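You operate a simulated robot arm through the tools that you are given. There is no shell and no other tool.

You run a simulated robot arm. Do the job below in one go: nothing can be reset, and whatever is moved stays where it is left.

## Task
Press the dough ball into a wrapper that fills the liner's ring.
Fine: open the press, ball in the middle of the blue liner, shut and open the lid; lift the liner out on to the counter, shut the press.
Where things are to end (x, y in the base frame): blue liner within 10 cm of [17, 7].
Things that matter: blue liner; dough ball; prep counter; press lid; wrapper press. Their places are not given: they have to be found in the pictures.

The check looks at the end state, three seconds after you hand in, the way a careful person would. Anything else that was tipped, shoved, dropped, spilled or broken makes it a failure. Lids that push on must go on centred and level and be pressed home; caps that screw on are set level and turned clockwise until they are tight.

## Robot
A 6-joint arm with a two-finger parallel gripper, fixed in place. Base frame: the origin is at the foot of the arm, x ahead of it, y to its left, z up; the work surface is at about z = 0. Readings come in cm, rad, newtons and seconds.
With the tool pointing down near the work surface it reaches from about 14 to 58 cm from the base axis. Its first joint turns from -1.152 to 1.152 rad. Payload 2.1 kg.
The TCP is the grasp point between the finger pads, 3 cm short of the fingertips. In the tool frame z runs along the fingers and y along their closing line. Largest opening 9.4 cm; finger width 2.8, thickness 1; the body of the gripper, 5 by 9.6 cm, starts 5.5 cm behind the TCP.
Orientation is that of the tool frame in the base frame, as a unit quaternion [x, y, z, w]. With the fingers straight down and closing along the base's y, the tool's x points along the base's -x, its y along +y and its z along -z.

## Interface
- The arm moves only by the tool play_rows. Its argument "plan" is text: rows parted by semicolons, each of 7 numbers parted by spaces: the turn, a rotation vector about the tool's x, y, z in rad, then the shift along the tool's x, y, z in cm, then the finger opening in cm, from 0 to 9.4. In form: rx ry rz x y z jaw; .... A call has 1 to 20 rows; each row shifts and turns the commanded pose from where the row before left it, along the tool's axes as they then stand. A row lasts 0.2 s, in which the tool goes at most 5 cm and 0.15 rad; a call with a longer step from one row to the next is refused whole, and so is a gripper value outside its range. Where a pose cannot be reached the arm comes as near as it can. A force on the tool above 90 N (or 10 N above the force at the start of the call, whichever is more), or a blocked arm, ends the call early, and 0.2 s more pass. Each finger travels about 7.2 cm/s and halts on what it meets, pressing with about 31 N; the grip force reading is that of the motor and also rises with nothing between the fingers. The clock runs only during rows and for 0.2 s after the last one: add rows that do not move to give the fingers time. It gives the time, the measured TCP pose, the force on the tool (base axes), the opening and the grip force at its end, in the units of the frame above (readings bear some noise), with the torque about the TCP (base axes, N m) and any sound that the robot's microphone picked up.
- Cameras (640 x 400 px; columns grow to the right, rows downward): "scene" is fixed at [4.68, -36.04, 50.29]; the picture's right is [0.86, -0.51, 0.00], its down [-0.19, -0.33, -0.92] and it looks along [0.47, 0.79, -0.38] (base axes); focal length 322 px, centre (320, 200). "wrist" rides on the gripper at [7.6, 1.4, -10.2] in the tool frame; the picture's right is [-0.18, 0.98, 0.00], its down [-0.75, -0.14, -0.64] and it looks along [-0.63, -0.12, 0.77] (tool axes); focal length 243 px, centre (320, 200).
- get_image(camera): a new picture of that camera. No time passes.
- measure_at(camera, pixels): for up to 12 pixels [column, row] of the newest picture of that camera ("zoom" is the newest enlarged one), the place [x, y, z] in the base frame of the surface seen there, good to about 0.2 cm. No time passes.
- inspect(camera, box): a new picture of the part [left, top, right, bottom] of that camera's present view, enlarged. No time passes.
- finish_job(): hands the job in; it is judged then, once.

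Unless the task says otherwise, let go and move clear before handing in.

The tools are called after ">>>" as a command line: name --argument value ..., lists and objects as JSON in quotes. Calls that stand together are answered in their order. play_rows: Moves the arm, as the interface text tells. Its arguments: {"type":"object","properties":{"plan":{"type":"string"}},"required":["plan"]} The other tools are called the same way: get_image (camera) takes a picture; measure_at (camera, pixels) gives the place of the surface under pixels of a picture; inspect (camera, box) takes an enlarged picture of a part of a camera's view; finish_job () hands the job in.

At the start:

```text
t: 0.0
tool_pos: [29.36, 11.24, 35.56]
orientation: [0.0, 1.0, 0.001, -0.001]
wrist_force: [-0.4, 0.2, -0.8]
wrist_torque: [0.01, 0.01, -0.01]
finger_gap: 9.41
gripper_force: 0.0
```

scene: 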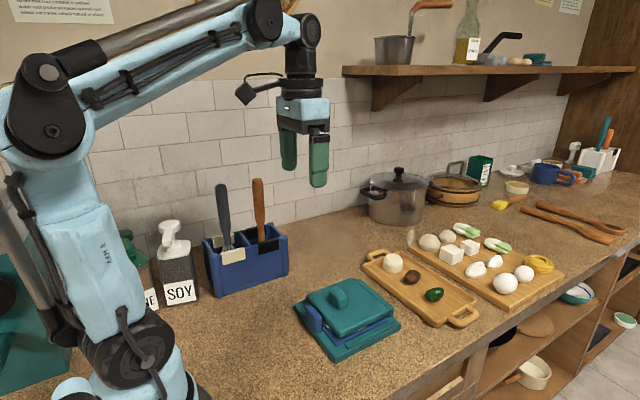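
wrist: 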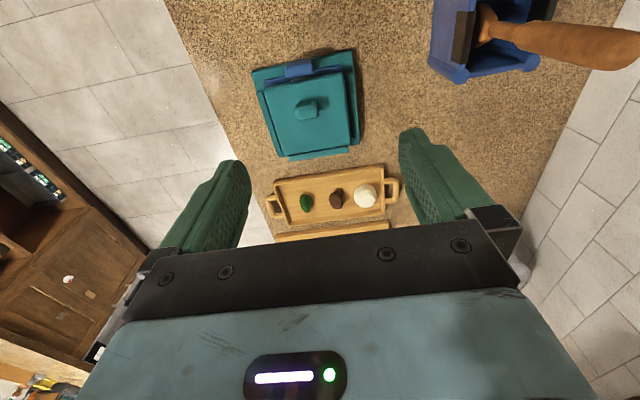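

The scene picture shows a teal press with a closed lid and knob near (345,315), and a small board with a pale ball at (392,263), a brown thing and a green thing. I'll enlarge both areas before measuring anything.

>>> inspect --camera "scene" --box '[270, 260, 430, 360]'

>>> inspect --camera "wrist" --box '[230, 30, 420, 240]'

```text
4.00 times, centred on (350, 310) of scene
```

zoom: 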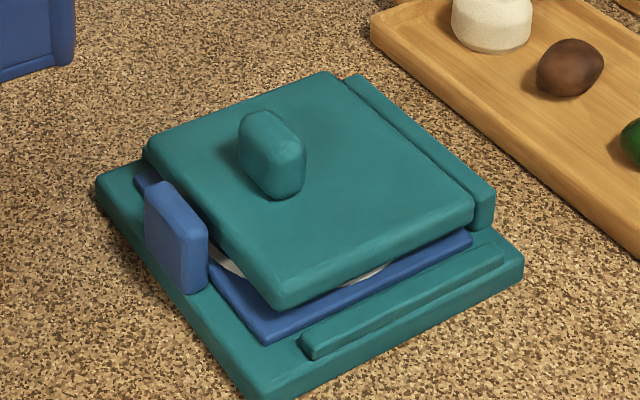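

```text
1.90 times, centred on (325, 135) of wrist
```

zoom: 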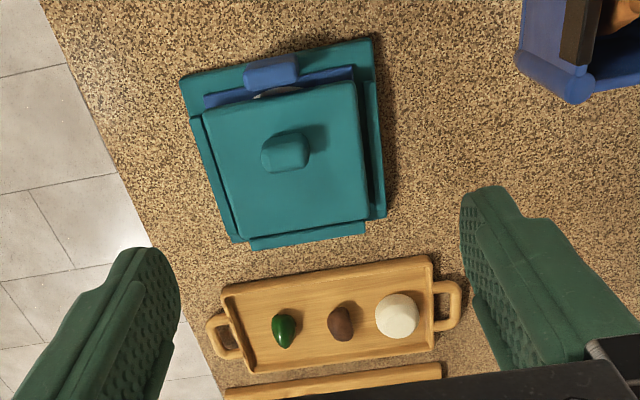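

The enlarged views show a square lid with a knob, low rails along the sides, a strip on the far edge, and a blue liner with an upright tab on the side nearest the robot. I'll measure these parts and the ball.

>>> measure_at --camera "scene" --pixels '[[336, 291], [308, 298], [352, 280], [386, 312], [341, 333], [296, 305], [336, 355], [399, 324], [314, 309], [384, 320], [370, 335], [375, 298]]'

>>> measure_at --camera "wrist" --pixels '[[309, 110], [268, 91], [333, 77], [347, 148], [284, 156], [300, 67], [353, 100], [275, 120], [315, 154], [366, 196], [338, 198], [306, 204]]'

>>> measure_at --camera "zoom" --pixels '[[186, 82], [372, 42], [384, 214], [235, 240], [248, 72], [298, 62], [208, 100], [352, 72], [340, 355], [290, 150], [380, 315], [412, 315]]'

```text
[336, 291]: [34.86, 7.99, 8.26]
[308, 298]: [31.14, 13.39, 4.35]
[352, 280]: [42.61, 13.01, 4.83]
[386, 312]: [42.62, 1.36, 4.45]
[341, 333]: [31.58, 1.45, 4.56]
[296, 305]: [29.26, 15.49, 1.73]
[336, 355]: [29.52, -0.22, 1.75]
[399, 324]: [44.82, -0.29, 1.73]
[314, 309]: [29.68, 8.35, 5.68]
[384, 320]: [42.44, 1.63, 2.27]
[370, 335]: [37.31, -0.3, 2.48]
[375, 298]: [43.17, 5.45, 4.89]
```

```text
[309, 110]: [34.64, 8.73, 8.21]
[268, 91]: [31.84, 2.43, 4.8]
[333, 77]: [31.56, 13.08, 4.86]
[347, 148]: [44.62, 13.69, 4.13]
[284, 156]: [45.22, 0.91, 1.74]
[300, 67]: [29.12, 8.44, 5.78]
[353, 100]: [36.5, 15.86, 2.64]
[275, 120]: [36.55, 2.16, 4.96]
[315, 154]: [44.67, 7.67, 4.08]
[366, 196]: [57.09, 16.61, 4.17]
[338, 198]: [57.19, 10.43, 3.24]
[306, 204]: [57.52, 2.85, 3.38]
```

```text
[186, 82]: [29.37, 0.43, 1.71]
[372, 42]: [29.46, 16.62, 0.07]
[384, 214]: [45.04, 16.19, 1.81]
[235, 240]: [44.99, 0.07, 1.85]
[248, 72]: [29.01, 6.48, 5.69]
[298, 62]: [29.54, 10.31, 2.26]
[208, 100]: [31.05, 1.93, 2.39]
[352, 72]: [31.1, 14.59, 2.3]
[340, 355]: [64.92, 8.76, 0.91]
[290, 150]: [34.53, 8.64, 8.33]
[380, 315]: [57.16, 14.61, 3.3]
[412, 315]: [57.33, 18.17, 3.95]
```

The readings put the press base at about x 29–45, y −0.3–16, with the lid top at z 4.8. The knob is near (34.7, 8.3), a strip that could be the hinge is at x≈44, and the liner tab is at x≈29.5. Next I'll look closely at the boards to tell which item is the dough ball, and check the counter around the target.

>>> inspect --camera "scene" --box '[355, 210, 575, 330]'

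>>> inspect --camera "scene" --box '[120, 170, 320, 330]'

>>> measure_at --camera "scene" --pixels '[[392, 255], [392, 263], [392, 272], [382, 263], [402, 263], [412, 277], [212, 296], [286, 272], [230, 330], [180, 330], [290, 330], [240, 380]]'

```text
2.91 times, centred on (465, 270) of scene
```

zoom: 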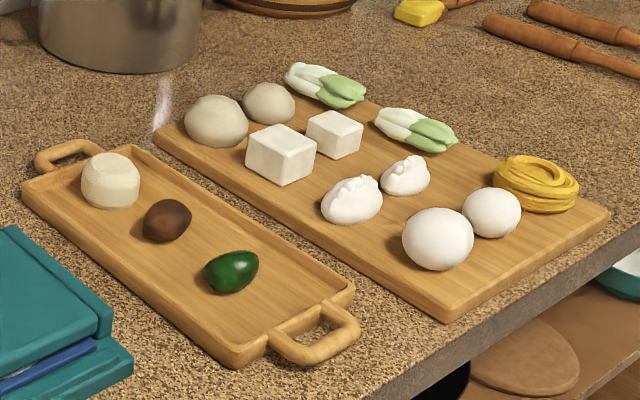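

```text
2.50 times, centred on (220, 250) of scene
```

zoom: 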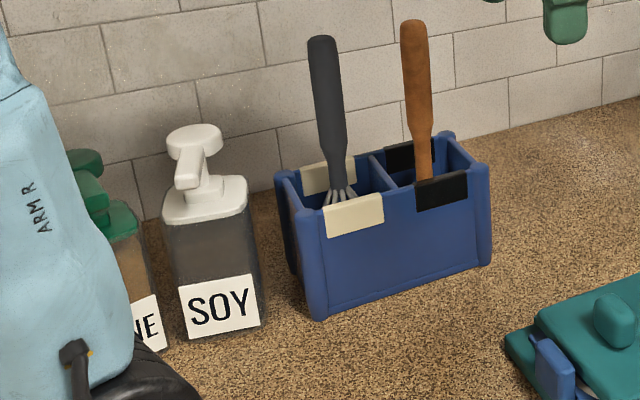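

```text
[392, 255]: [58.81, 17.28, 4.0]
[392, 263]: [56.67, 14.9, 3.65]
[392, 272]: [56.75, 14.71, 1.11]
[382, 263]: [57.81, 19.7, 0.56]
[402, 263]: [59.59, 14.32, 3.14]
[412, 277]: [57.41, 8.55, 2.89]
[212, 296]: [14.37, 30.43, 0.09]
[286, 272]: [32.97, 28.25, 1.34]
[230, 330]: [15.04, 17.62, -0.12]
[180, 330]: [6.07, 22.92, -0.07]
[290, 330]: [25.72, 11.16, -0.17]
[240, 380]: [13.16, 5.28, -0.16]
```

The tray holds a beige ball with a brown and a green item beside it, and the big board holds two more beige balls further back. I'll compare these candidates close up and measure how far away each one is.

>>> inspect --camera "scene" --box '[360, 222, 480, 297]'

>>> measure_at --camera "scene" --pixels '[[428, 242], [446, 237], [411, 277], [434, 295], [385, 250], [475, 300], [430, 320], [370, 266], [392, 258], [393, 265], [384, 263], [400, 264]]'

```text
5.33 times, centred on (420, 260) of scene
```

zoom: 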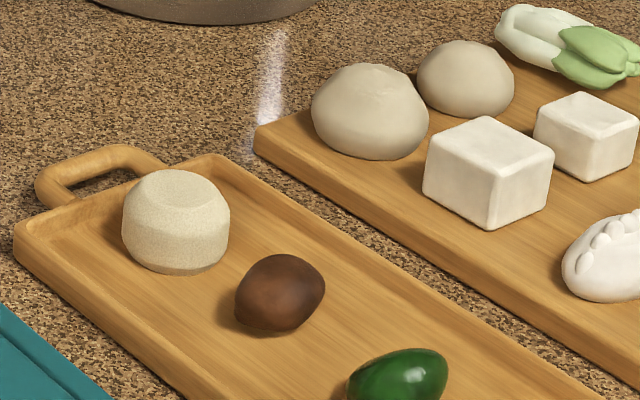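

```text
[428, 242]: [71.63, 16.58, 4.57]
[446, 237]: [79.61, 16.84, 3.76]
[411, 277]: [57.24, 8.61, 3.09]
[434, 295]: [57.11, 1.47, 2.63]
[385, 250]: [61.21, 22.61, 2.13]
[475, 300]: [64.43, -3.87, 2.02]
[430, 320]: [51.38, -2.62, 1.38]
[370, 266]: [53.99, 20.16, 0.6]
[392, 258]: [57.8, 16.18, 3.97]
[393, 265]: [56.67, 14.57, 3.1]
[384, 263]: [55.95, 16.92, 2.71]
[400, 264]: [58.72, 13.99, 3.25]
```

The ball on the tray is the dough ball: its centre is at about (57.6, 15.7), top z 4.0, roughly 3.6 cm wide. The two balls on the big board are at x>70, out of reach. I'll move over the press knob for a closer look.

>>> play_rows --plan "0 0 0 -0.66 -0.37 2.4 9.4; 0 0 0 -0.66 -0.37 2.4 9.4; 0 0 0 -0.66 -0.37 2.4 9.4; 0 0 0 -0.66 -0.37 2.4 9.4; 0 0 0 -0.66 -0.37 2.4 9.4; 0 0 0 -0.66 -0.37 2.4 9.4; 0 0 0 -0.66 -0.37 2.4 8; 0 0 0 -0.66 -0.37 2.4 7; 0 0 0 0 0 0 7"

>>> get_image --camera "wrist"

>>> get_image --camera "scene"

```text
t: 2.0
tool_pos: [34.71, 8.15, 16.43]
orientation: [0.001, 1.0, 0.0, 0.0]
wrist_force: [0.7, 0.5, 0.5]
wrist_torque: [-0.02, 0.02, 0.0]
finger_gap: 7.0
gripper_force: 0.1
```

```text
taken
```

wrist: 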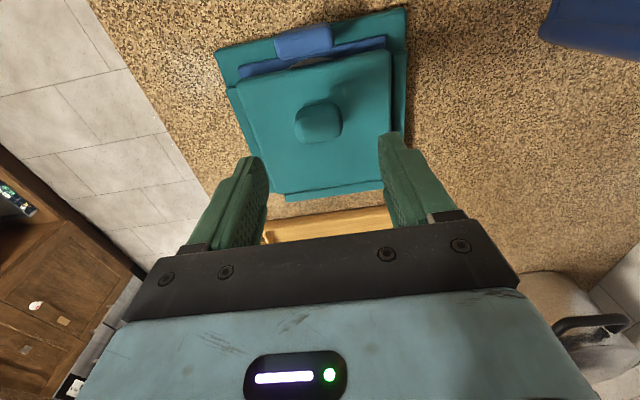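

```text
taken
```

scene: 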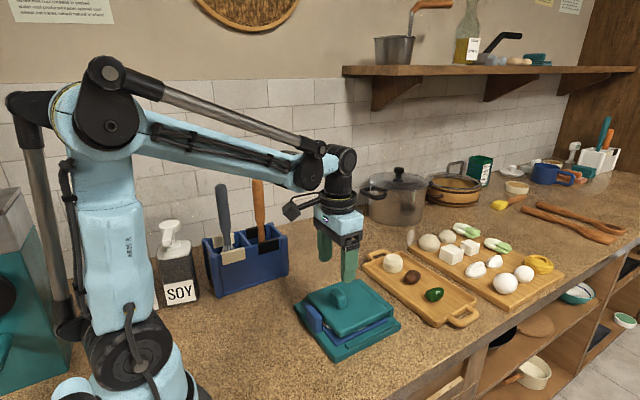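

The wrist view shows the knob at about (318,120), between and slightly ahead of the fingertips. I'll enlarge the press and measure the knob faces and the hinge strip.

>>> inspect --camera "wrist" --box '[210, 0, 420, 210]'

>>> measure_at --camera "wrist" --pixels '[[300, 115], [318, 106], [334, 114], [335, 128], [318, 130], [302, 130], [318, 120], [318, 138], [330, 185], [330, 192], [233, 105], [402, 100]]'

>>> inspect --camera "scene" --box '[290, 265, 410, 360]'

```text
1.90 times, centred on (315, 105) of wrist
```

zoom: 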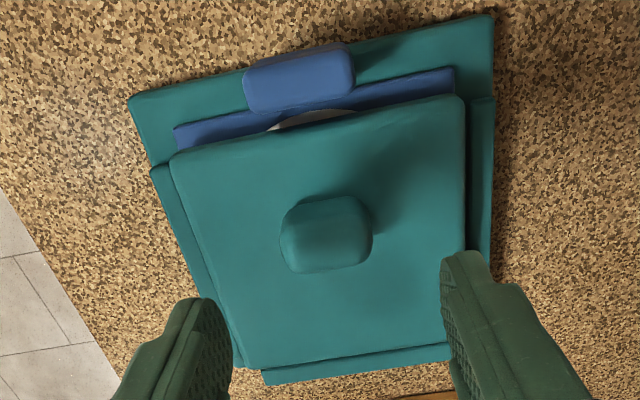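

```text
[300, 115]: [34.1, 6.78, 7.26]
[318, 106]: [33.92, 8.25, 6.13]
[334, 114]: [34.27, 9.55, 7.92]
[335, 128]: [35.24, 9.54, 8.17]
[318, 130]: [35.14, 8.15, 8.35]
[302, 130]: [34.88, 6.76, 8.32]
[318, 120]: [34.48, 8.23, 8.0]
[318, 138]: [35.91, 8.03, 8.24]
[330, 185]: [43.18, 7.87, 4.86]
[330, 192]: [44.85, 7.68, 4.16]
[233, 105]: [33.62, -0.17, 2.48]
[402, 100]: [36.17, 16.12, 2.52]
```

```text
4.21 times, centred on (350, 312) of scene
```

zoom: 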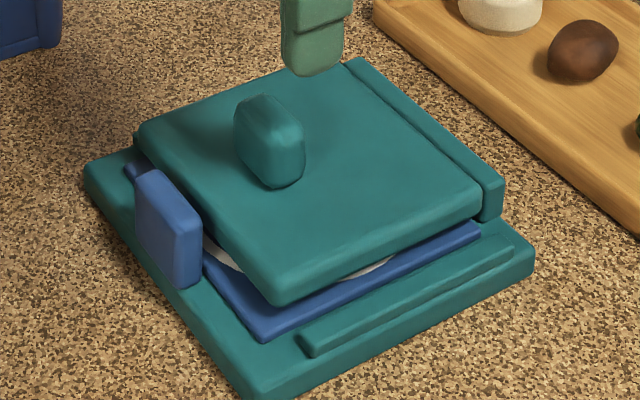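

The knob spans x 33.9–36.0, y 6.6–9.7 and z 4.85–8.3, and the strip behind the lid (x 43.5–45, z 4.1) looks like a hinge. I'll grip only the upper part of the knob, with fingertips about 1 cm above the lid, so it can pivot between the pads as the lid swings.

>>> play_rows --plan "0 0 0 -0.07 0 1.6 6; 0 0 0 -0.07 0 1.6 6; 0 0 0 -0.07 0 1.6 6; 0 0 0 -0.07 0 1.6 6; 0 0 0 0 0 1.2 6; 0 0 0 0 0 0 6; 0 0 0 0 0 0 2.5; 0 0 0 0 0 0 2.5; 0 0 0 0 0 0 2.5; 0 0 0 0 0 0 2.5"

>>> get_image --camera "wrist"

>>> inspect --camera "scene" --box '[270, 220, 430, 360]'

```text
t: 4.2
tool_pos: [34.87, 8.21, 8.91]
orientation: [0.0, 1.0, 0.0, -0.001]
wrist_force: [0.5, -7.9, 0.9]
wrist_torque: [-0.42, 0.29, -0.19]
finger_gap: 3.96
gripper_force: 30.9
```

```text
taken
```

wrist: 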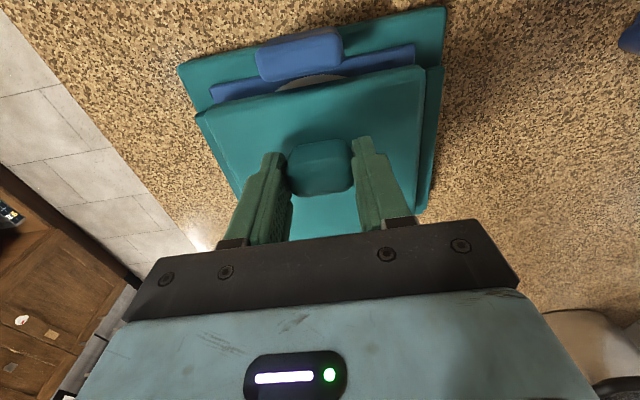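

```text
2.86 times, centred on (350, 290) of scene
```

zoom: 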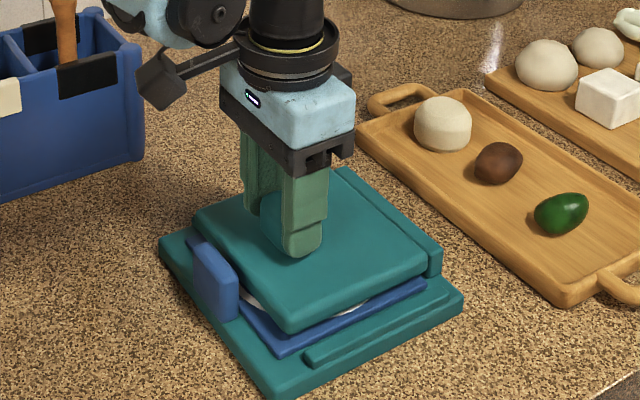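

The fingers stopped at 3.96 cm with a steady grip, so the knob is held. I'll try the first part of the swing, turning the tool with the lid about a hinge near x≈44, z≈3.5, and watch the forces.

>>> play_rows --plan "0 0.05 0 -0.27 0 -0.455 2.5; 0 0.05 0 -0.27 0 -0.455 2.5; 0 0.05 0 -0.27 0 -0.455 2.5; 0 0.05 0 -0.27 0 -0.455 2.5; 0 0 0 0 0 0 2.5"

>>> inspect --camera "scene" --box '[270, 220, 430, 360]'

```text
t: 5.4
tool_pos: [36.17, 8.26, 10.49]
orientation: [0.0, 0.995, 0.001, -0.1]
wrist_force: [-1.0, -11.0, 3.5]
wrist_torque: [-0.5, -0.32, -0.25]
finger_gap: 3.99
gripper_force: 30.6
```

```text
2.86 times, centred on (350, 290) of scene
```

zoom: 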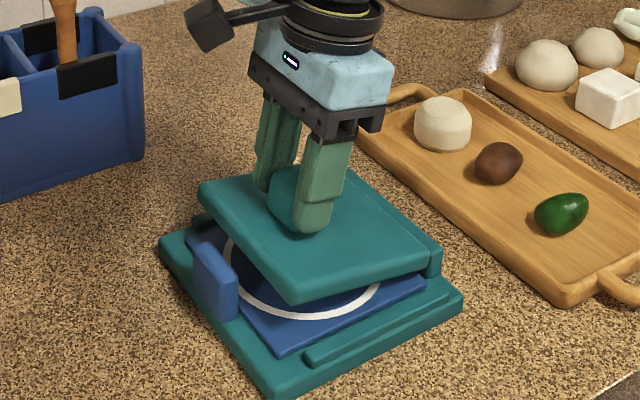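

The lid turns cleanly about the far hinge with low forces, and the liner's white ring is now visible underneath. I'll continue the swing and shift slightly toward −y to ease the 11 N side load.

>>> play_rows --plan "0 0.08 0 -0.43 -0.05 -0.73 2.5; 0 0.08 0 -0.43 -0.05 -0.73 2.5; 0 0.08 0 -0.43 -0.05 -0.73 2.5; 0 0.08 0 -0.43 0 -0.73 2.5; 0 0.08 0 -0.43 0 -0.73 2.5; 0 0 0 0 0 0 2.5"

>>> get_image --camera "scene"

```text
t: 6.8
tool_pos: [38.62, 8.59, 12.69]
orientation: [0.002, 0.975, 0.005, -0.223]
wrist_force: [3.2, -1.5, 0.1]
wrist_torque: [-0.84, 0.3, 0.36]
finger_gap: 4.0
gripper_force: 31.0
out of reach, approached as far as the arm can: row 4, 5
```

```text
taken
```

scene: 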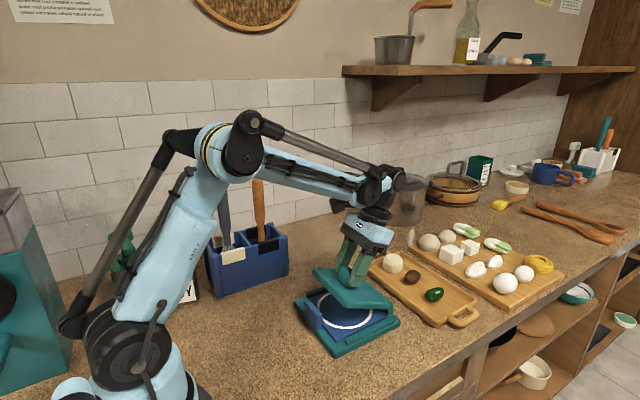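

The arm's tilt limit stopped the swing at about 0.45 rad; the lid is at about 0.5 rad with low forces. From here the knob must pivot between the pads, so I'll back the tilt off slightly and read where the commanded pose is.

>>> play_rows --plan "0 -0.08 0 0.15 0 0 2.5; 0 0 0 0 0 0 2.5"

>>> inspect --camera "scene" --box '[270, 200, 430, 360]'

```text
t: 7.4
tool_pos: [38.28, 8.62, 12.73]
orientation: [0.001, 0.983, 0.006, -0.185]
wrist_force: [-2.4, 0.5, -11.7]
wrist_torque: [-0.6, 0.87, -0.21]
finger_gap: 3.97
gripper_force: 31.6
```

```text
2.50 times, centred on (350, 280) of scene
```

zoom: 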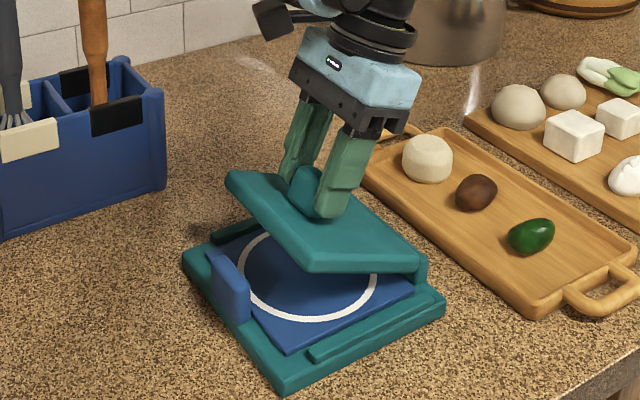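

The tool follows commands again with tilt about 0.37 rad, so the commanded pose had been clipped at the limit. I'll go on along the knob's arc while slowly reducing the tilt.

>>> play_rows --plan "0 -0.02 0 -0.41 0 -0.73 2.5; 0 -0.02 0 -0.49 0 -0.68 2.5; 0 -0.02 0 -0.56 0 -0.62 2.5; 0 -0.02 0 -0.62 0 -0.555 2.5; 0 -0.02 0 -0.676 0 -0.48 2.5; 0 0 0 0 0 0 2.5"

>>> inspect --camera "scene" --box '[270, 200, 430, 360]'

```text
t: 8.8
tool_pos: [42.18, 8.74, 14.76]
orientation: [0.002, 0.991, 0.005, -0.134]
wrist_force: [-1.4, 1.1, -12.1]
wrist_torque: [-0.46, 0.89, -0.2]
finger_gap: 3.98
gripper_force: 30.3
```

```text
2.50 times, centred on (350, 280) of scene
```

zoom: 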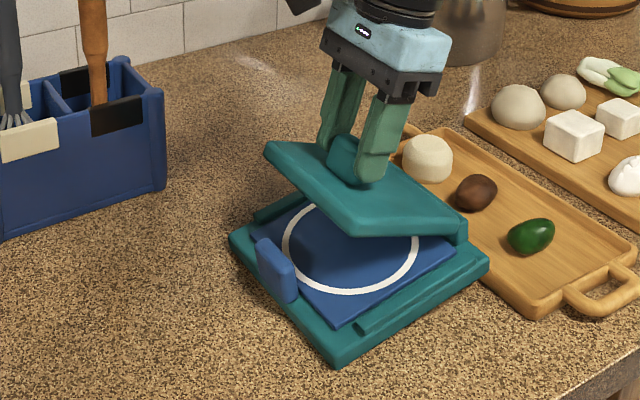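

The press base is no longer where it was: in the zoom its corners moved from about (185,265) to (228,235), and the wrist carries about 12 N. I'll measure whether the press has slid or been lifted before moving again.

>>> measure_at --camera "zoom" --pixels '[[235, 236], [336, 345], [336, 358], [484, 262], [488, 270], [360, 330], [440, 290], [300, 270], [270, 250], [350, 270], [270, 150], [460, 225]]'

>>> get_image --camera "wrist"

>>> get_image --camera "scene"

```text
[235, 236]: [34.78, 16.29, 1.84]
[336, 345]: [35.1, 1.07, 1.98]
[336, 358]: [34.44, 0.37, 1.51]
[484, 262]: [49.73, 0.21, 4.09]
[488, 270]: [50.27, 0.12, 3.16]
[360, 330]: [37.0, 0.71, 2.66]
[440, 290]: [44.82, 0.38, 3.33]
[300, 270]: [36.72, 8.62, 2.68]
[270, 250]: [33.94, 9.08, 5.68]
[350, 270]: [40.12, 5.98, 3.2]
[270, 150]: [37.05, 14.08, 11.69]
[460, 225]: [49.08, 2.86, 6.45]
```

```text
taken
```

wrist: 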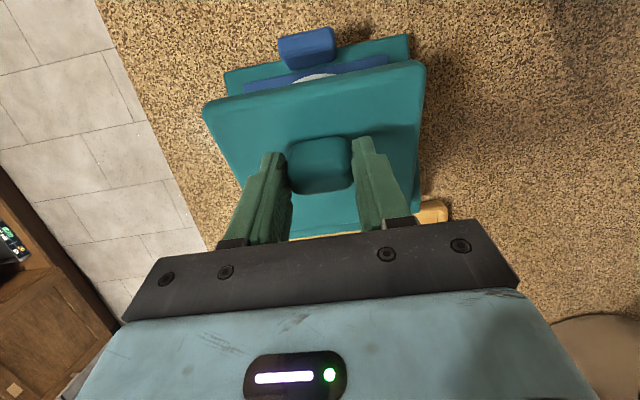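

```text
taken
```

scene: 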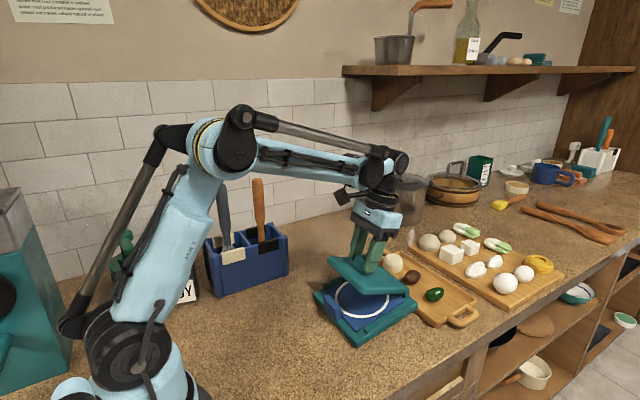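

I misjudged this: the knob did not pivot in the pads. The whole press was dragged about 5 cm toward +x and its far edge was lifted to z≈4.1, though it stayed clear of the tray at x 53.7. I'll reverse those rows exactly to carry it back and set it flat.

>>> play_rows --plan "0 0.02 0 0.676 0 0.48 2.5; 0 0.02 0 0.62 0 0.555 2.5; 0 0.02 0 0.56 0 0.62 2.5; 0 0.02 0 0.49 0 0.68 2.5; 0 0.02 0 0.41 0 0.73 2.5; 0 0.06 0 -0.11 0 0 2.5; 0 0 0 0 0 0 2.5"

>>> inspect --camera "scene" --box '[270, 200, 430, 360]'

```text
t: 10.4
tool_pos: [38.62, 8.64, 12.74]
orientation: [0.001, 0.977, 0.005, -0.213]
wrist_force: [5.3, 0.3, 7.5]
wrist_torque: [-0.66, -0.97, 0.3]
finger_gap: 3.98
gripper_force: 31.1
```

```text
2.50 times, centred on (350, 280) of scene
```

zoom: 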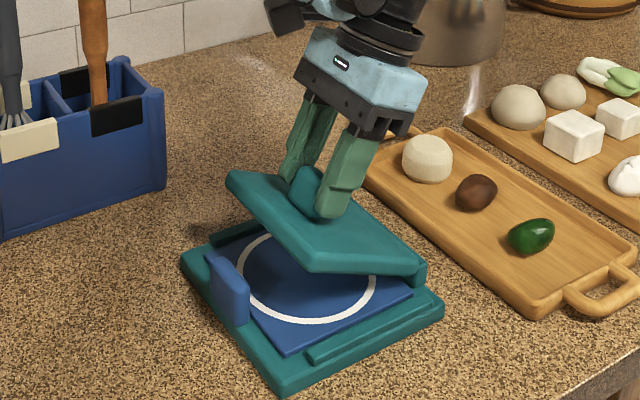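

>>> measure_at --camera "zoom" --pixels '[[188, 264], [282, 378], [436, 302], [440, 310], [395, 340], [230, 232], [220, 280], [228, 268], [350, 340], [300, 290], [232, 180], [415, 262]]'

```text
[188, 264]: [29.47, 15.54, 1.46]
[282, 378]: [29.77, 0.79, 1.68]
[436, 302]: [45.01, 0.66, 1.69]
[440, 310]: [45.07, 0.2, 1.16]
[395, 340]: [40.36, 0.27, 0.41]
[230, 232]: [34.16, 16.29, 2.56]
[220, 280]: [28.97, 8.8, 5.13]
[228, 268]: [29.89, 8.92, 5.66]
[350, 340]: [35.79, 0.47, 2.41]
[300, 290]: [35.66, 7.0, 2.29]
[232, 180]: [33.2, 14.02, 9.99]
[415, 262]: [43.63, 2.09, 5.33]
```

The press is flat again at x 29–45, y about 0.2–16, close to where it started. I'll lower the lid to a small angle so I can safely test whether the hinge holds and how the jaw force varies with the commanded opening.

>>> play_rows --plan "0 -0.08 0 0.49 0 0.70 2.5; 0 -0.08 0 0.49 0 0.70 2.5; 0 -0.08 0 0.49 0 0.70 2.5; 0 -0.08 0 0.49 0 0.70 2.5; 0 0 0 0 0 0 3.9; 0 0 0 0 0 0 3.9"

>>> inspect --camera "scene" --box '[270, 200, 430, 360]'

```text
t: 11.8
tool_pos: [35.92, 8.84, 10.54]
orientation: [0.002, 0.998, 0.006, -0.056]
wrist_force: [-0.4, -1.2, 1.0]
wrist_torque: [-0.21, -0.19, 0.04]
finger_gap: 4.03
gripper_force: 12.1
```

```text
2.50 times, centred on (350, 280) of scene
```

zoom: 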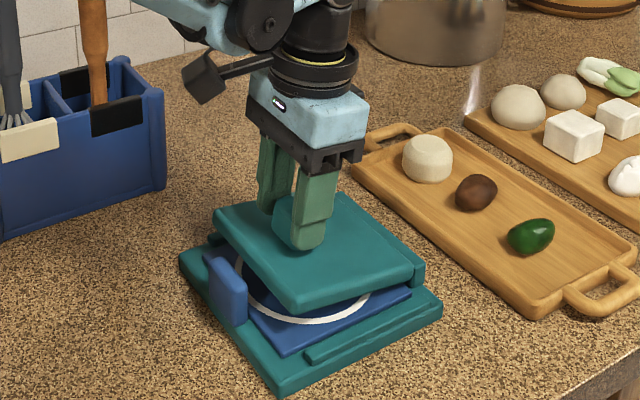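

At a command of 3.9 the gap is 4.03 and the grip is only 12 N, so grip force scales with the commanded opening. I'll lower the lid a little more, then let go to see whether the hinge holds it.

>>> play_rows --plan "0 -0.05 0 0.30 0 0.44 3.8; 0 -0.05 0 0.30 0 0.44 3.8; 0 0 0 0 0 0 3.9; 0 0 0 0 0 0 5; 0 0 0 0 0 0 6; 0 0 0 0 0 0 6"

>>> inspect --camera "scene" --box '[270, 200, 430, 360]'

```text
t: 13.2
tool_pos: [35.21, 8.78, 9.73]
orientation: [0.003, 1.0, 0.005, -0.006]
wrist_force: [-0.1, -0.1, 0.4]
wrist_torque: [-0.04, -0.01, 0.01]
finger_gap: 6.0
gripper_force: 0.1
```

```text
2.50 times, centred on (350, 280) of scene
```

zoom: 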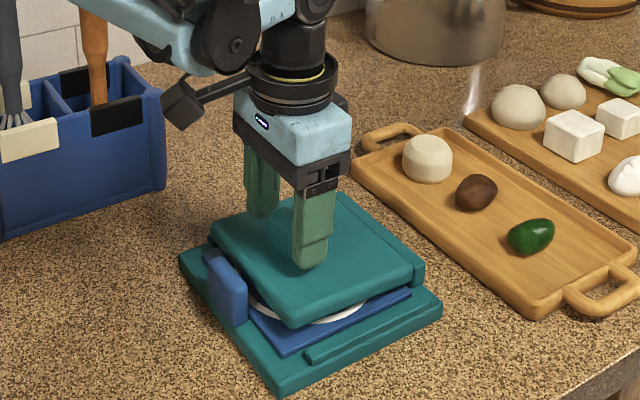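

The lid looks a little higher than when fully closed, even with the fingers off the knob. I'll measure the lid's near and far edges to see whether the hinge is holding it.

>>> measure_at --camera "zoom" --pixels '[[216, 225], [290, 312], [300, 310], [410, 262], [340, 200], [390, 245], [225, 290], [310, 320], [190, 262], [283, 378], [434, 300], [250, 220]]'

>>> get_image --camera "wrist"

```text
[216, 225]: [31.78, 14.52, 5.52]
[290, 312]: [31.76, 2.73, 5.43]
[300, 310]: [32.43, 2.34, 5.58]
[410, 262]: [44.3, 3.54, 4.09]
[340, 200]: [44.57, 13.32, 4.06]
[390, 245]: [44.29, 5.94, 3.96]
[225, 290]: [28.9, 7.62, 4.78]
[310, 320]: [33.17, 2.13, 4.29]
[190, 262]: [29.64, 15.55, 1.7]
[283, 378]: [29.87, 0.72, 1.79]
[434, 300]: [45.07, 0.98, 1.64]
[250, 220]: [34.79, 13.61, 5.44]
```

```text
taken
```

wrist: 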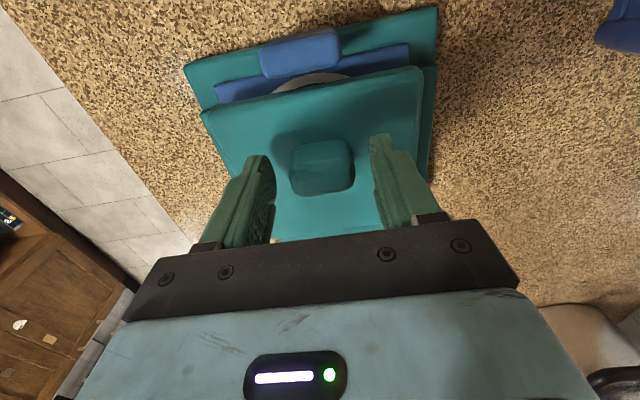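

The near edge sits at z≈5.5 with the fingers open, against 4.8 when closed, so the friction hinge holds the lid by itself. That lets me ratchet it open: grip with the tool tilted forward, turn, release, and regrip. First I'll tilt to −0.5 rad around the knob.

>>> play_rows --plan "0 -0.1 0 0.206 0 0 6; 0 -0.1 0 0.206 0 0 6; 0 -0.1 0 0.206 0 0 6; 0 -0.1 0 0.206 0 0 6; 0 -0.1 0 0.206 0 0 6; 0 0 0 0 0 0 6"

>>> inspect --camera "scene" --box '[270, 200, 430, 360]'

>>> get_image --camera "wrist"

```text
t: 14.6
tool_pos: [34.15, 8.77, 9.66]
orientation: [0.004, 0.97, 0.005, 0.244]
wrist_force: [-0.1, 0.8, -0.4]
wrist_torque: [0.02, 0.02, 0.01]
finger_gap: 6.0
gripper_force: 0.1
```

```text
2.50 times, centred on (350, 280) of scene
```

zoom: 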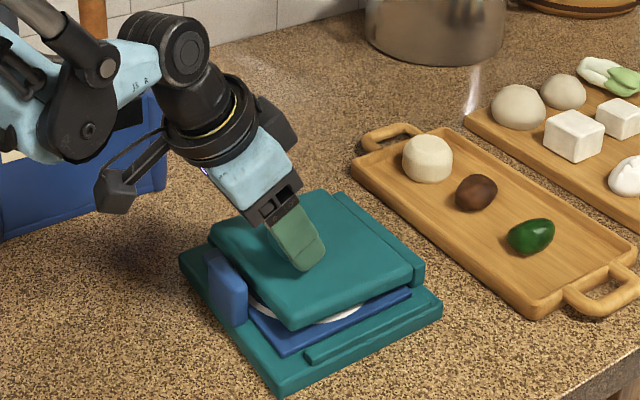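

```text
taken
```

wrist: 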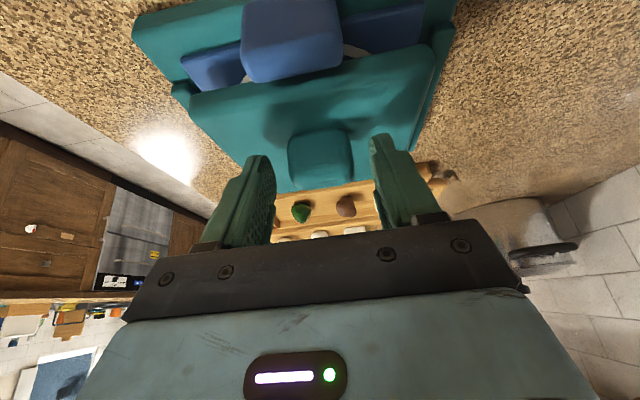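

The tool is now tilted about −0.49 rad and the knob sits between the fingers in the wrist view at about (320,160). I'll move 0.4 cm further along the tool and close on the knob.

>>> play_rows --plan "0 0 0 0 0 0.4 6; 0 0 0 0 0 0 4.5; 0 0 0 0 0 0 2.5; 0 0 0 0 0 0 2.5; 0 0 0 0 0 0 2.5"

>>> inspect --camera "scene" --box '[270, 200, 430, 360]'

```text
t: 15.8
tool_pos: [34.53, 8.78, 9.26]
orientation: [0.003, 0.97, 0.005, 0.243]
wrist_force: [1.8, 3.3, -0.4]
wrist_torque: [-0.73, 0.06, 0.14]
finger_gap: 4.0
gripper_force: 30.5
```

```text
2.50 times, centred on (350, 280) of scene
```

zoom: 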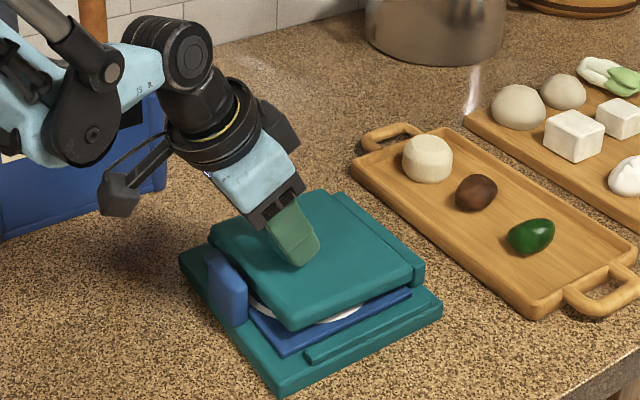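

The knob is gripped at 4.0 cm with little side load. I'll turn the lid about the hinge by 0.4 rad and compare with the pose I expect, about (37.5, 12.5).

>>> play_rows --plan "0 0.08 0 -0.764 0 -0.45 2.5; 0 0.08 0 -0.764 0 -0.45 2.5; 0 0.08 0 -0.764 0 -0.45 2.5; 0 0.08 0 -0.764 0 -0.45 2.5; 0 0.08 0 -0.764 0 -0.45 2.5; 0 0 0 0 0 0 2.5"

>>> inspect --camera "scene" --box '[270, 200, 430, 360]'

```text
t: 17.2
tool_pos: [37.16, 8.65, 12.56]
orientation: [0.002, 0.999, 0.005, 0.045]
wrist_force: [-7.3, 7.9, 11.3]
wrist_torque: [-0.49, -0.27, 0.0]
finger_gap: 4.01
gripper_force: 30.1
```

```text
2.50 times, centred on (350, 280) of scene
```

zoom: 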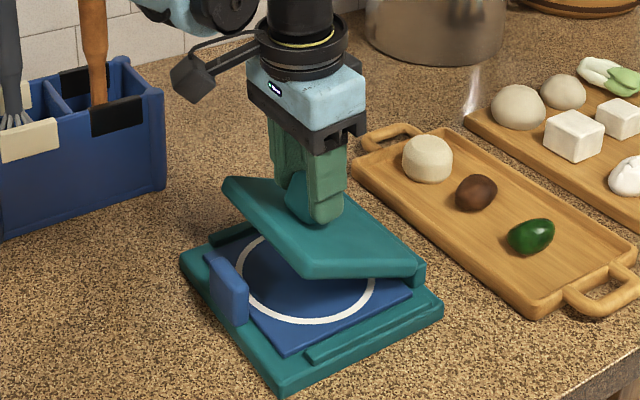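

The lid is at about 0.47 rad and the base has not moved. The reaction force suggests the true hinge is slightly higher, near (43.9, 4.1). I'll continue another 0.4 rad with that correction.

>>> play_rows --plan "0 0.08 0 -0.722 0 -0.50 2.5; 0 0.08 0 -0.722 0 -0.48 2.5; 0 0.08 0 -0.722 0 -0.48 2.5; 0 0.08 0 -0.722 0 -0.48 2.5; 0 0 0 0 0 0 2.5"

>>> inspect --camera "scene" --box '[270, 200, 430, 360]'

```text
t: 18.4
tool_pos: [40.2, 8.76, 14.45]
orientation: [0.003, 0.993, 0.005, -0.114]
wrist_force: [6.5, 6.8, 1.8]
wrist_torque: [-0.6, -0.87, 0.25]
finger_gap: 4.03
gripper_force: 30.4
```

```text
2.50 times, centred on (350, 280) of scene
```

zoom: 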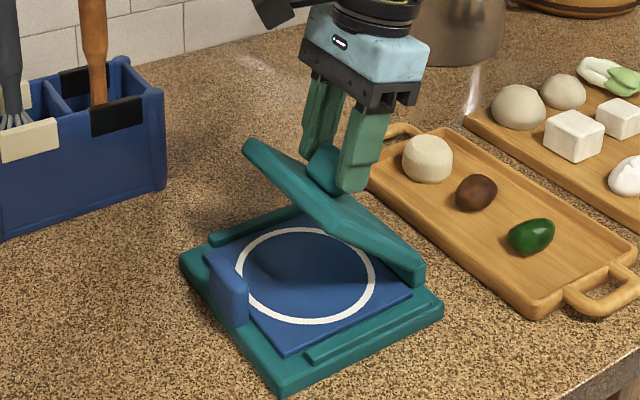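

The lid is now at about 0.78 rad, the base is still in place, and the liner's full ring is visible. I'll release, since the friction hinge holds it, and tilt the tool back around the knob for the next stroke.

>>> play_rows --plan "0 0 0 0 0 0 4.5; 0 0 0 0 0 0 6; 0 0 0 0 0 0 6; 0 -0.093 0 0.158 0 0 6; 0 -0.093 0 0.158 0 0 6; 0 -0.093 0 0.158 0 0 6; 0 -0.093 0 0.158 0 0 6; 0 -0.093 0 0.158 0 0 6; 0 -0.093 0 0.158 0 0 6; 0 -0.093 0 0.158 0 0 6; 0 0 0 0 0 0 6"

>>> inspect --camera "scene" --box '[270, 200, 430, 360]'

>>> get_image --camera "wrist"

```text
t: 20.8
tool_pos: [39.06, 8.76, 14.44]
orientation: [0.003, 0.978, 0.005, 0.211]
wrist_force: [-0.6, -0.5, -0.7]
wrist_torque: [-0.02, 0.01, 0.01]
finger_gap: 6.0
gripper_force: 0.0
```

```text
2.50 times, centred on (350, 280) of scene
```

zoom: 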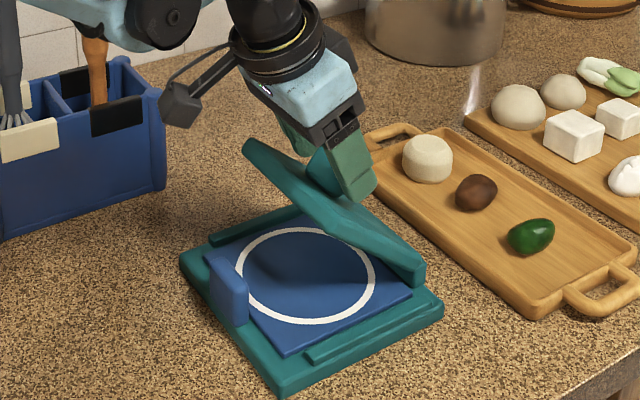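

```text
taken
```

wrist: 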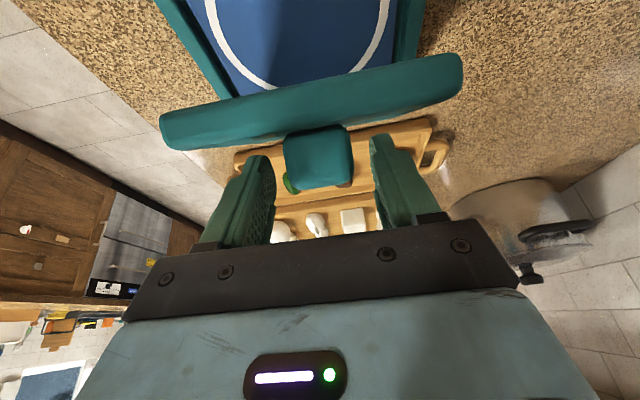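

The lid stays put at this angle with the fingers open. I'll grip the knob again and turn it further about the hinge.

>>> play_rows --plan "0 0 0 0 0 0 4.5; 0 0 0 0 0 0 2.5; 0 0 0 0 0 0 2.5; 0 0.08 0 -0.915 0 -0.01 2.5; 0 0.08 0 -0.915 0 -0.01 2.5; 0 0.08 0 -0.915 0 -0.01 2.5; 0 0.08 0 -0.915 0 -0.01 2.5; 0 0.08 0 -0.915 0 -0.01 2.5; 0 0 0 0 0 0 2.5"

>>> inspect --camera "scene" --box '[270, 200, 430, 360]'

```text
t: 22.8
tool_pos: [43.47, 8.72, 15.67]
orientation: [0.002, 1.0, 0.006, 0.011]
wrist_force: [2.0, 7.7, 30.8]
wrist_torque: [-0.27, -0.76, 0.24]
finger_gap: 4.01
gripper_force: 30.9
```

```text
2.50 times, centred on (350, 280) of scene
```

zoom: 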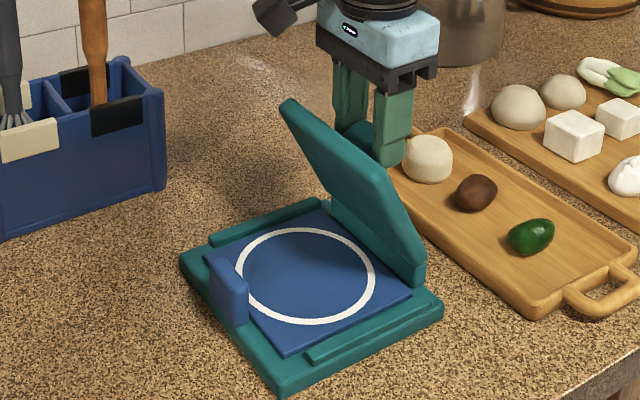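

The lid is at about 68° and the base is steady, but I'm pushing down with about 31 N, so I'll follow a slightly higher arc. I'll continue four more small steps.

>>> play_rows --plan "0 0.04 0 -0.45 0 -0.14 2.5; 0 0.06 0 -0.68 0 -0.06 2.5; 0 0.06 0 -0.68 0 -0.03 2.5; 0 0.06 0 -0.68 0 -0.03 2.5; 0 0 0 0 0 0 2.5"

>>> inspect --camera "scene" --box '[270, 200, 430, 360]'

```text
t: 24.0
tool_pos: [45.95, 8.77, 15.73]
orientation: [0.002, 0.995, 0.007, -0.099]
wrist_force: [7.0, 8.9, 7.7]
wrist_torque: [-0.47, -0.86, 0.21]
finger_gap: 4.02
gripper_force: 30.9
```

```text
2.50 times, centred on (350, 280) of scene
```

zoom: 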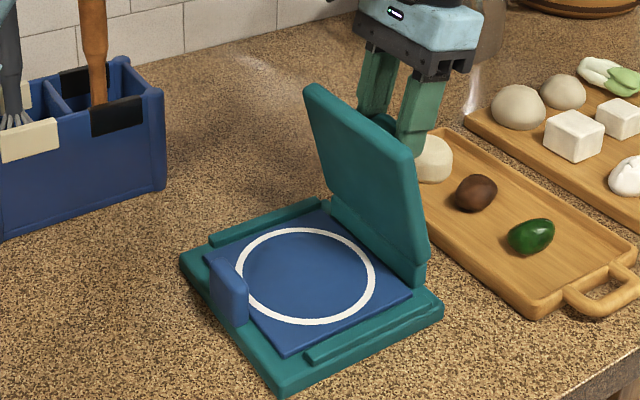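

The lid is at about 80° with modest forces. I'll try a few more steps to bring it past vertical.

>>> play_rows --plan "0 0.06 0 -0.69 0 -0.03 2.5; 0 0.06 0 -0.69 0 -0.03 2.5; 0 0.06 0 -0.69 0 -0.03 2.5; 0 0 0 0 0 0 2.5"

>>> inspect --camera "scene" --box '[270, 200, 430, 360]'

```text
t: 25.0
tool_pos: [47.96, 8.62, 15.33]
orientation: [0.002, 0.982, 0.006, -0.188]
wrist_force: [12.1, 7.1, 20.9]
wrist_torque: [-0.41, -0.65, 0.13]
finger_gap: 3.98
gripper_force: 31.2
```

```text
2.50 times, centred on (350, 280) of scene
```

zoom: 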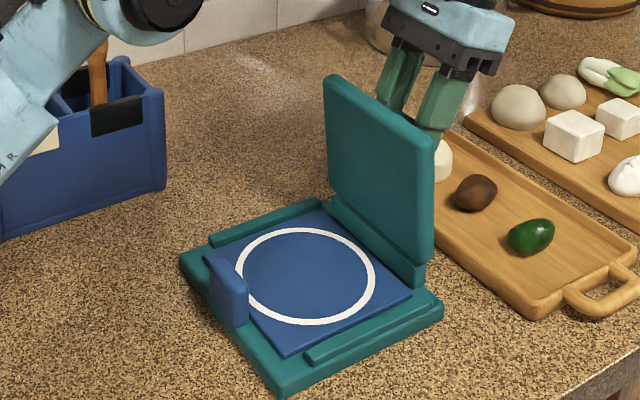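

The lid now stands about vertical, and the base hasn't shifted. I'll release the knob, back away along the tool axis, and check that the lid stays open.

>>> play_rows --plan "0 0 0 0 0 0 4.3; 0 0 0 0 0 0 6; 0 0 0 0 0 0 6; 0 0 0 0 0 -1 6; 0 0 0 0 0 -1.5 6; 0 0 0 0 0 -2 6; 0 0 0 0 0 -2 6; 0 0 0 0 0 -2 6; 0 0 0 0 0 0 6"

>>> get_image --camera "scene"

>>> get_image --camera "wrist"

>>> inspect --camera "scene" --box '[270, 200, 430, 360]'

```text
t: 27.0
tool_pos: [48.38, 8.08, 22.25]
orientation: [0.001, 0.982, 0.006, -0.187]
wrist_force: [-0.3, -0.9, -0.3]
wrist_torque: [-0.03, 0.01, 0.01]
finger_gap: 5.98
gripper_force: 0.0
out of reach, approached as far as the arm can: row 6, 7, 8
```

```text
taken
```

scene: 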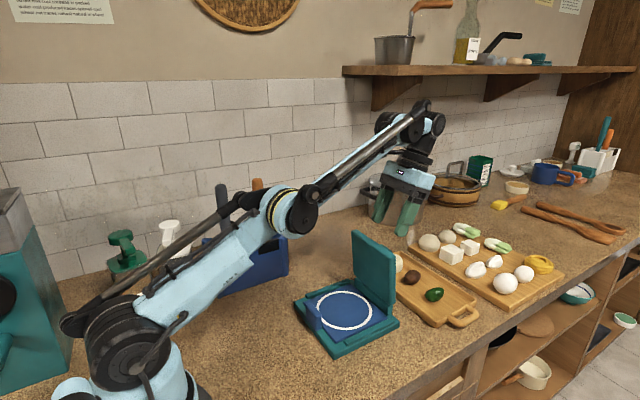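

```text
taken
```

wrist: 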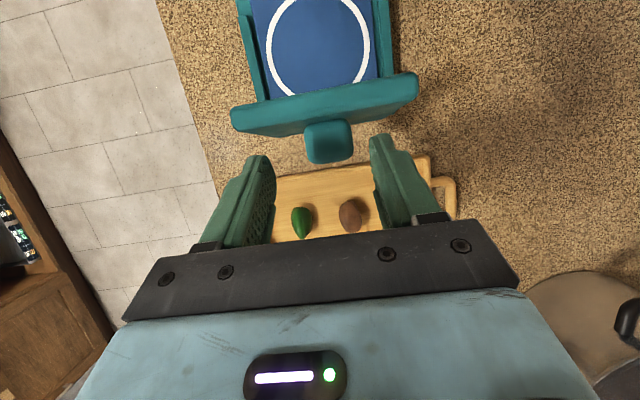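

```text
2.50 times, centred on (350, 280) of scene
```

zoom: 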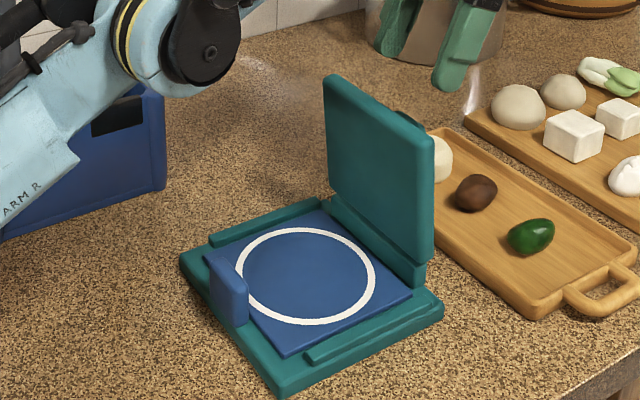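

The lid stays up on its own. I'll measure the ring on the liner, the base corners, the lid, and the tab before going for the ball.

>>> measure_at --camera "zoom" --pixels '[[240, 276], [372, 272], [303, 232], [312, 320], [306, 276], [188, 264], [282, 378], [436, 302], [228, 268], [212, 262], [345, 85], [425, 150]]'

>>> measure_at --camera "wrist" --pixels '[[270, 30], [366, 30], [320, 92], [318, 40], [248, 108], [410, 85], [330, 145], [352, 215], [302, 222], [430, 170], [450, 195], [285, 190]]'

```text
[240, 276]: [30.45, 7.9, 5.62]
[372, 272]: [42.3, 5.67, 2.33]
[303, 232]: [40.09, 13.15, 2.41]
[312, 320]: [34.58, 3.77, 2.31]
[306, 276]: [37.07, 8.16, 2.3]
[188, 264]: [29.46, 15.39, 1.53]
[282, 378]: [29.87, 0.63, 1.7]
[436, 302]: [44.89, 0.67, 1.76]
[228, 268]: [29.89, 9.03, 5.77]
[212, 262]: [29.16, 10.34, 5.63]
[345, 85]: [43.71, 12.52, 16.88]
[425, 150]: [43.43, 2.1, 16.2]
```

```text
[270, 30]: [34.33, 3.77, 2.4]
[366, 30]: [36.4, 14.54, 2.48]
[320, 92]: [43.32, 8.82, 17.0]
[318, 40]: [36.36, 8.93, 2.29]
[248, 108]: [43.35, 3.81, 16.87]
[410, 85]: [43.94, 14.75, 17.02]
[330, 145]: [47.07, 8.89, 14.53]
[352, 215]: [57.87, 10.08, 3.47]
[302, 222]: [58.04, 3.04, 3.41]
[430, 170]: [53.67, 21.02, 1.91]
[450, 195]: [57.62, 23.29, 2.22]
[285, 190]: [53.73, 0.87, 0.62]
```

The ring centre comes out near (37.3, 8.4) on the liner at z 2.3, and the lid is upright at x≈43.5. I'll straighten the tool, turn it toward the ball's bearing (about 0.27 rad), and tilt it outward to gain reach.

>>> play_rows --plan "0 -0.094 0 0 0 0 6; 0 -0.094 0 0 0 0 6; 0 -0.094 0 0 0 0 6; 0 -0.094 0 0 0 0 6; 0 0 -0.133 0 0 0 6; 0 0 -0.133 0 0 0 6; 0 -0.1 0 0 0 0 6; 0 -0.1 0 0 0 0 6; 0 -0.1 0 0 0 0 6; 0 0 0 -1.5 0.98 0.47 6; 0 0 0 -1.5 0.98 0.47 6; 0 0 0 -1.5 0.98 0.47 6; 0 0 0 -1.5 0.98 0.47 6; 0 0 0 -1.5 0.98 0.47 6; 0 0 0 0 0 0 6"

>>> get_image --camera "wrist"

>>> get_image --camera "scene"

```text
t: 30.2
tool_pos: [54.54, 14.88, 22.11]
orientation: [-0.128, 0.98, 0.025, 0.149]
wrist_force: [0.3, 0.1, 0.2]
wrist_torque: [0.02, 0.02, 0.03]
finger_gap: 6.02
gripper_force: 0.2
```

```text
taken
```

wrist: 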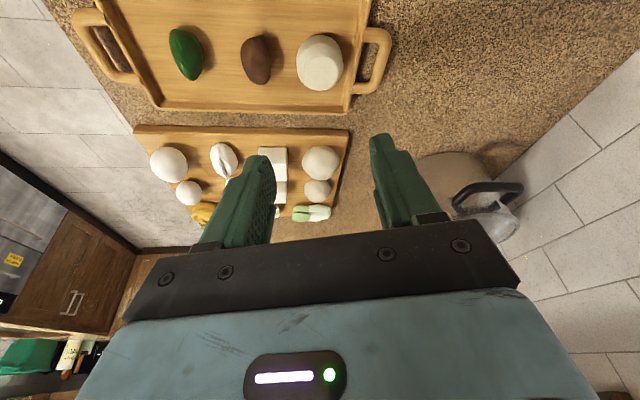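

```text
taken
```

scene: 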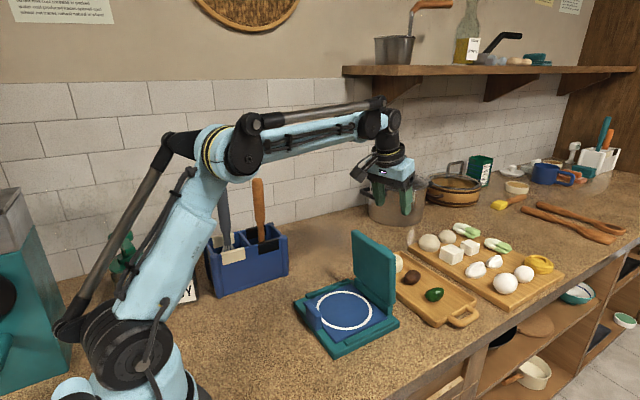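

The wrist camera now shows the ball clear of obstacles at (320,62). I'll enlarge it and measure its outline and the tray rim around it.

>>> inspect --camera "wrist" --box '[230, 0, 400, 120]'

>>> measure_at --camera "wrist" --pixels '[[320, 62], [300, 60], [341, 62], [320, 40], [322, 85], [310, 50], [332, 75], [352, 100], [358, 60], [362, 40], [285, 62], [256, 60]]'

```text
3.33 times, centred on (315, 60) of wrist
```

zoom: 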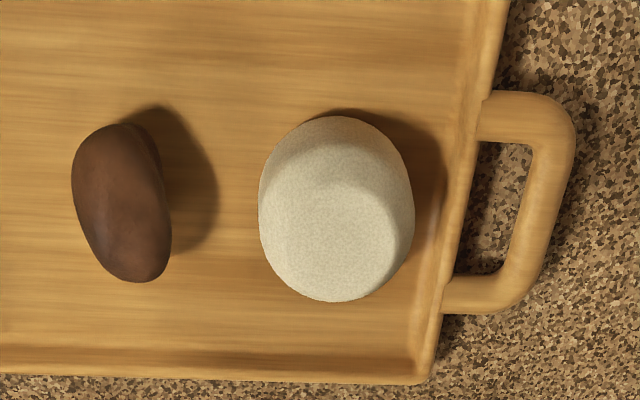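

```text
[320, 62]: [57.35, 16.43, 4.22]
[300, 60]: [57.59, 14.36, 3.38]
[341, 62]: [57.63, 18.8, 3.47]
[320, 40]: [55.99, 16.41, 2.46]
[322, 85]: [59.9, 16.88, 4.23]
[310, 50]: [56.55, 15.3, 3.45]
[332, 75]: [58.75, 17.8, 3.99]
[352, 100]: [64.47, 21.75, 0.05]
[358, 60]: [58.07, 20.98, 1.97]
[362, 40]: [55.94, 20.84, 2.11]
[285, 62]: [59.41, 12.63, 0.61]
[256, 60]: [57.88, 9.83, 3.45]
```

The ball is about 4.6 cm wide, centred near (58.0, 16.6), with its top at z 4.2; the tray's end rim is at y≈20.3, z≈2. I'll square the fingers to the tray and stop above the ball for a check before going down.

>>> play_rows --plan "0.0394 0 0.127 0 0 0 6; 0.0394 0 0.127 0 0 0 6; 0 0 0 0.155 0.19 1.65 6; 0 0 0 0.155 0.19 1.65 6; 0 0 0 0.155 0.19 1.65 6; 0 0 0 0.155 0.19 1.65 6; 0 0 0 0.155 0.19 1.65 6; 0 0 0 0.155 0.19 1.65 6; 0 0 0 0.155 0.19 1.65 6; 0 0 0 0.155 0.19 1.65 5.5; 0 0 0 0 0 0 5.5; 0 0 0 0 0 0 5.5"

>>> get_image --camera "wrist"

>>> inspect --camera "scene" --box '[330, 190, 470, 300]'

```text
t: 32.8
tool_pos: [57.34, 16.6, 9.2]
orientation: [0.003, 0.989, 0.006, 0.149]
wrist_force: [-0.4, 0.5, 0.6]
wrist_torque: [0.0, 0.02, 0.0]
finger_gap: 5.49
gripper_force: 0.0
```

```text
taken
```

wrist: 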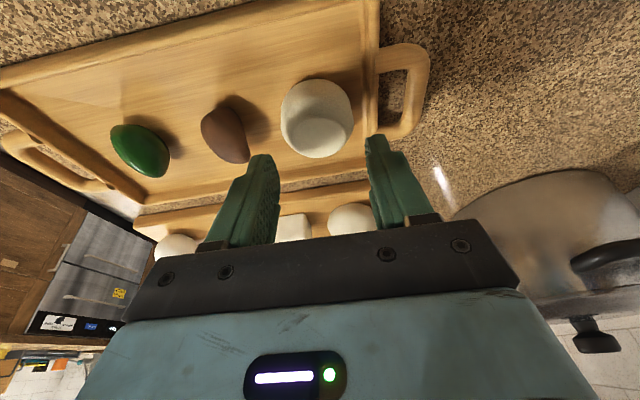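

```text
3.64 times, centred on (400, 245) of scene
```

zoom: 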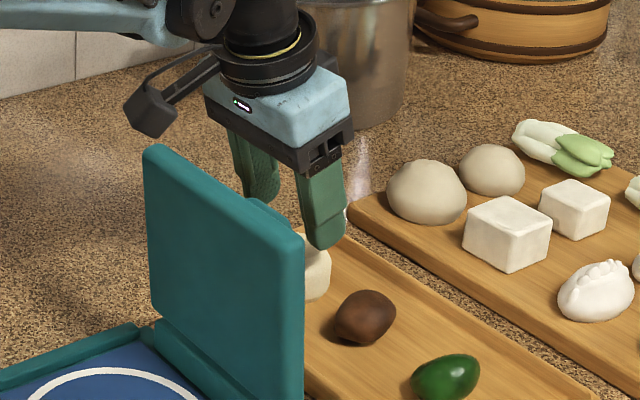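

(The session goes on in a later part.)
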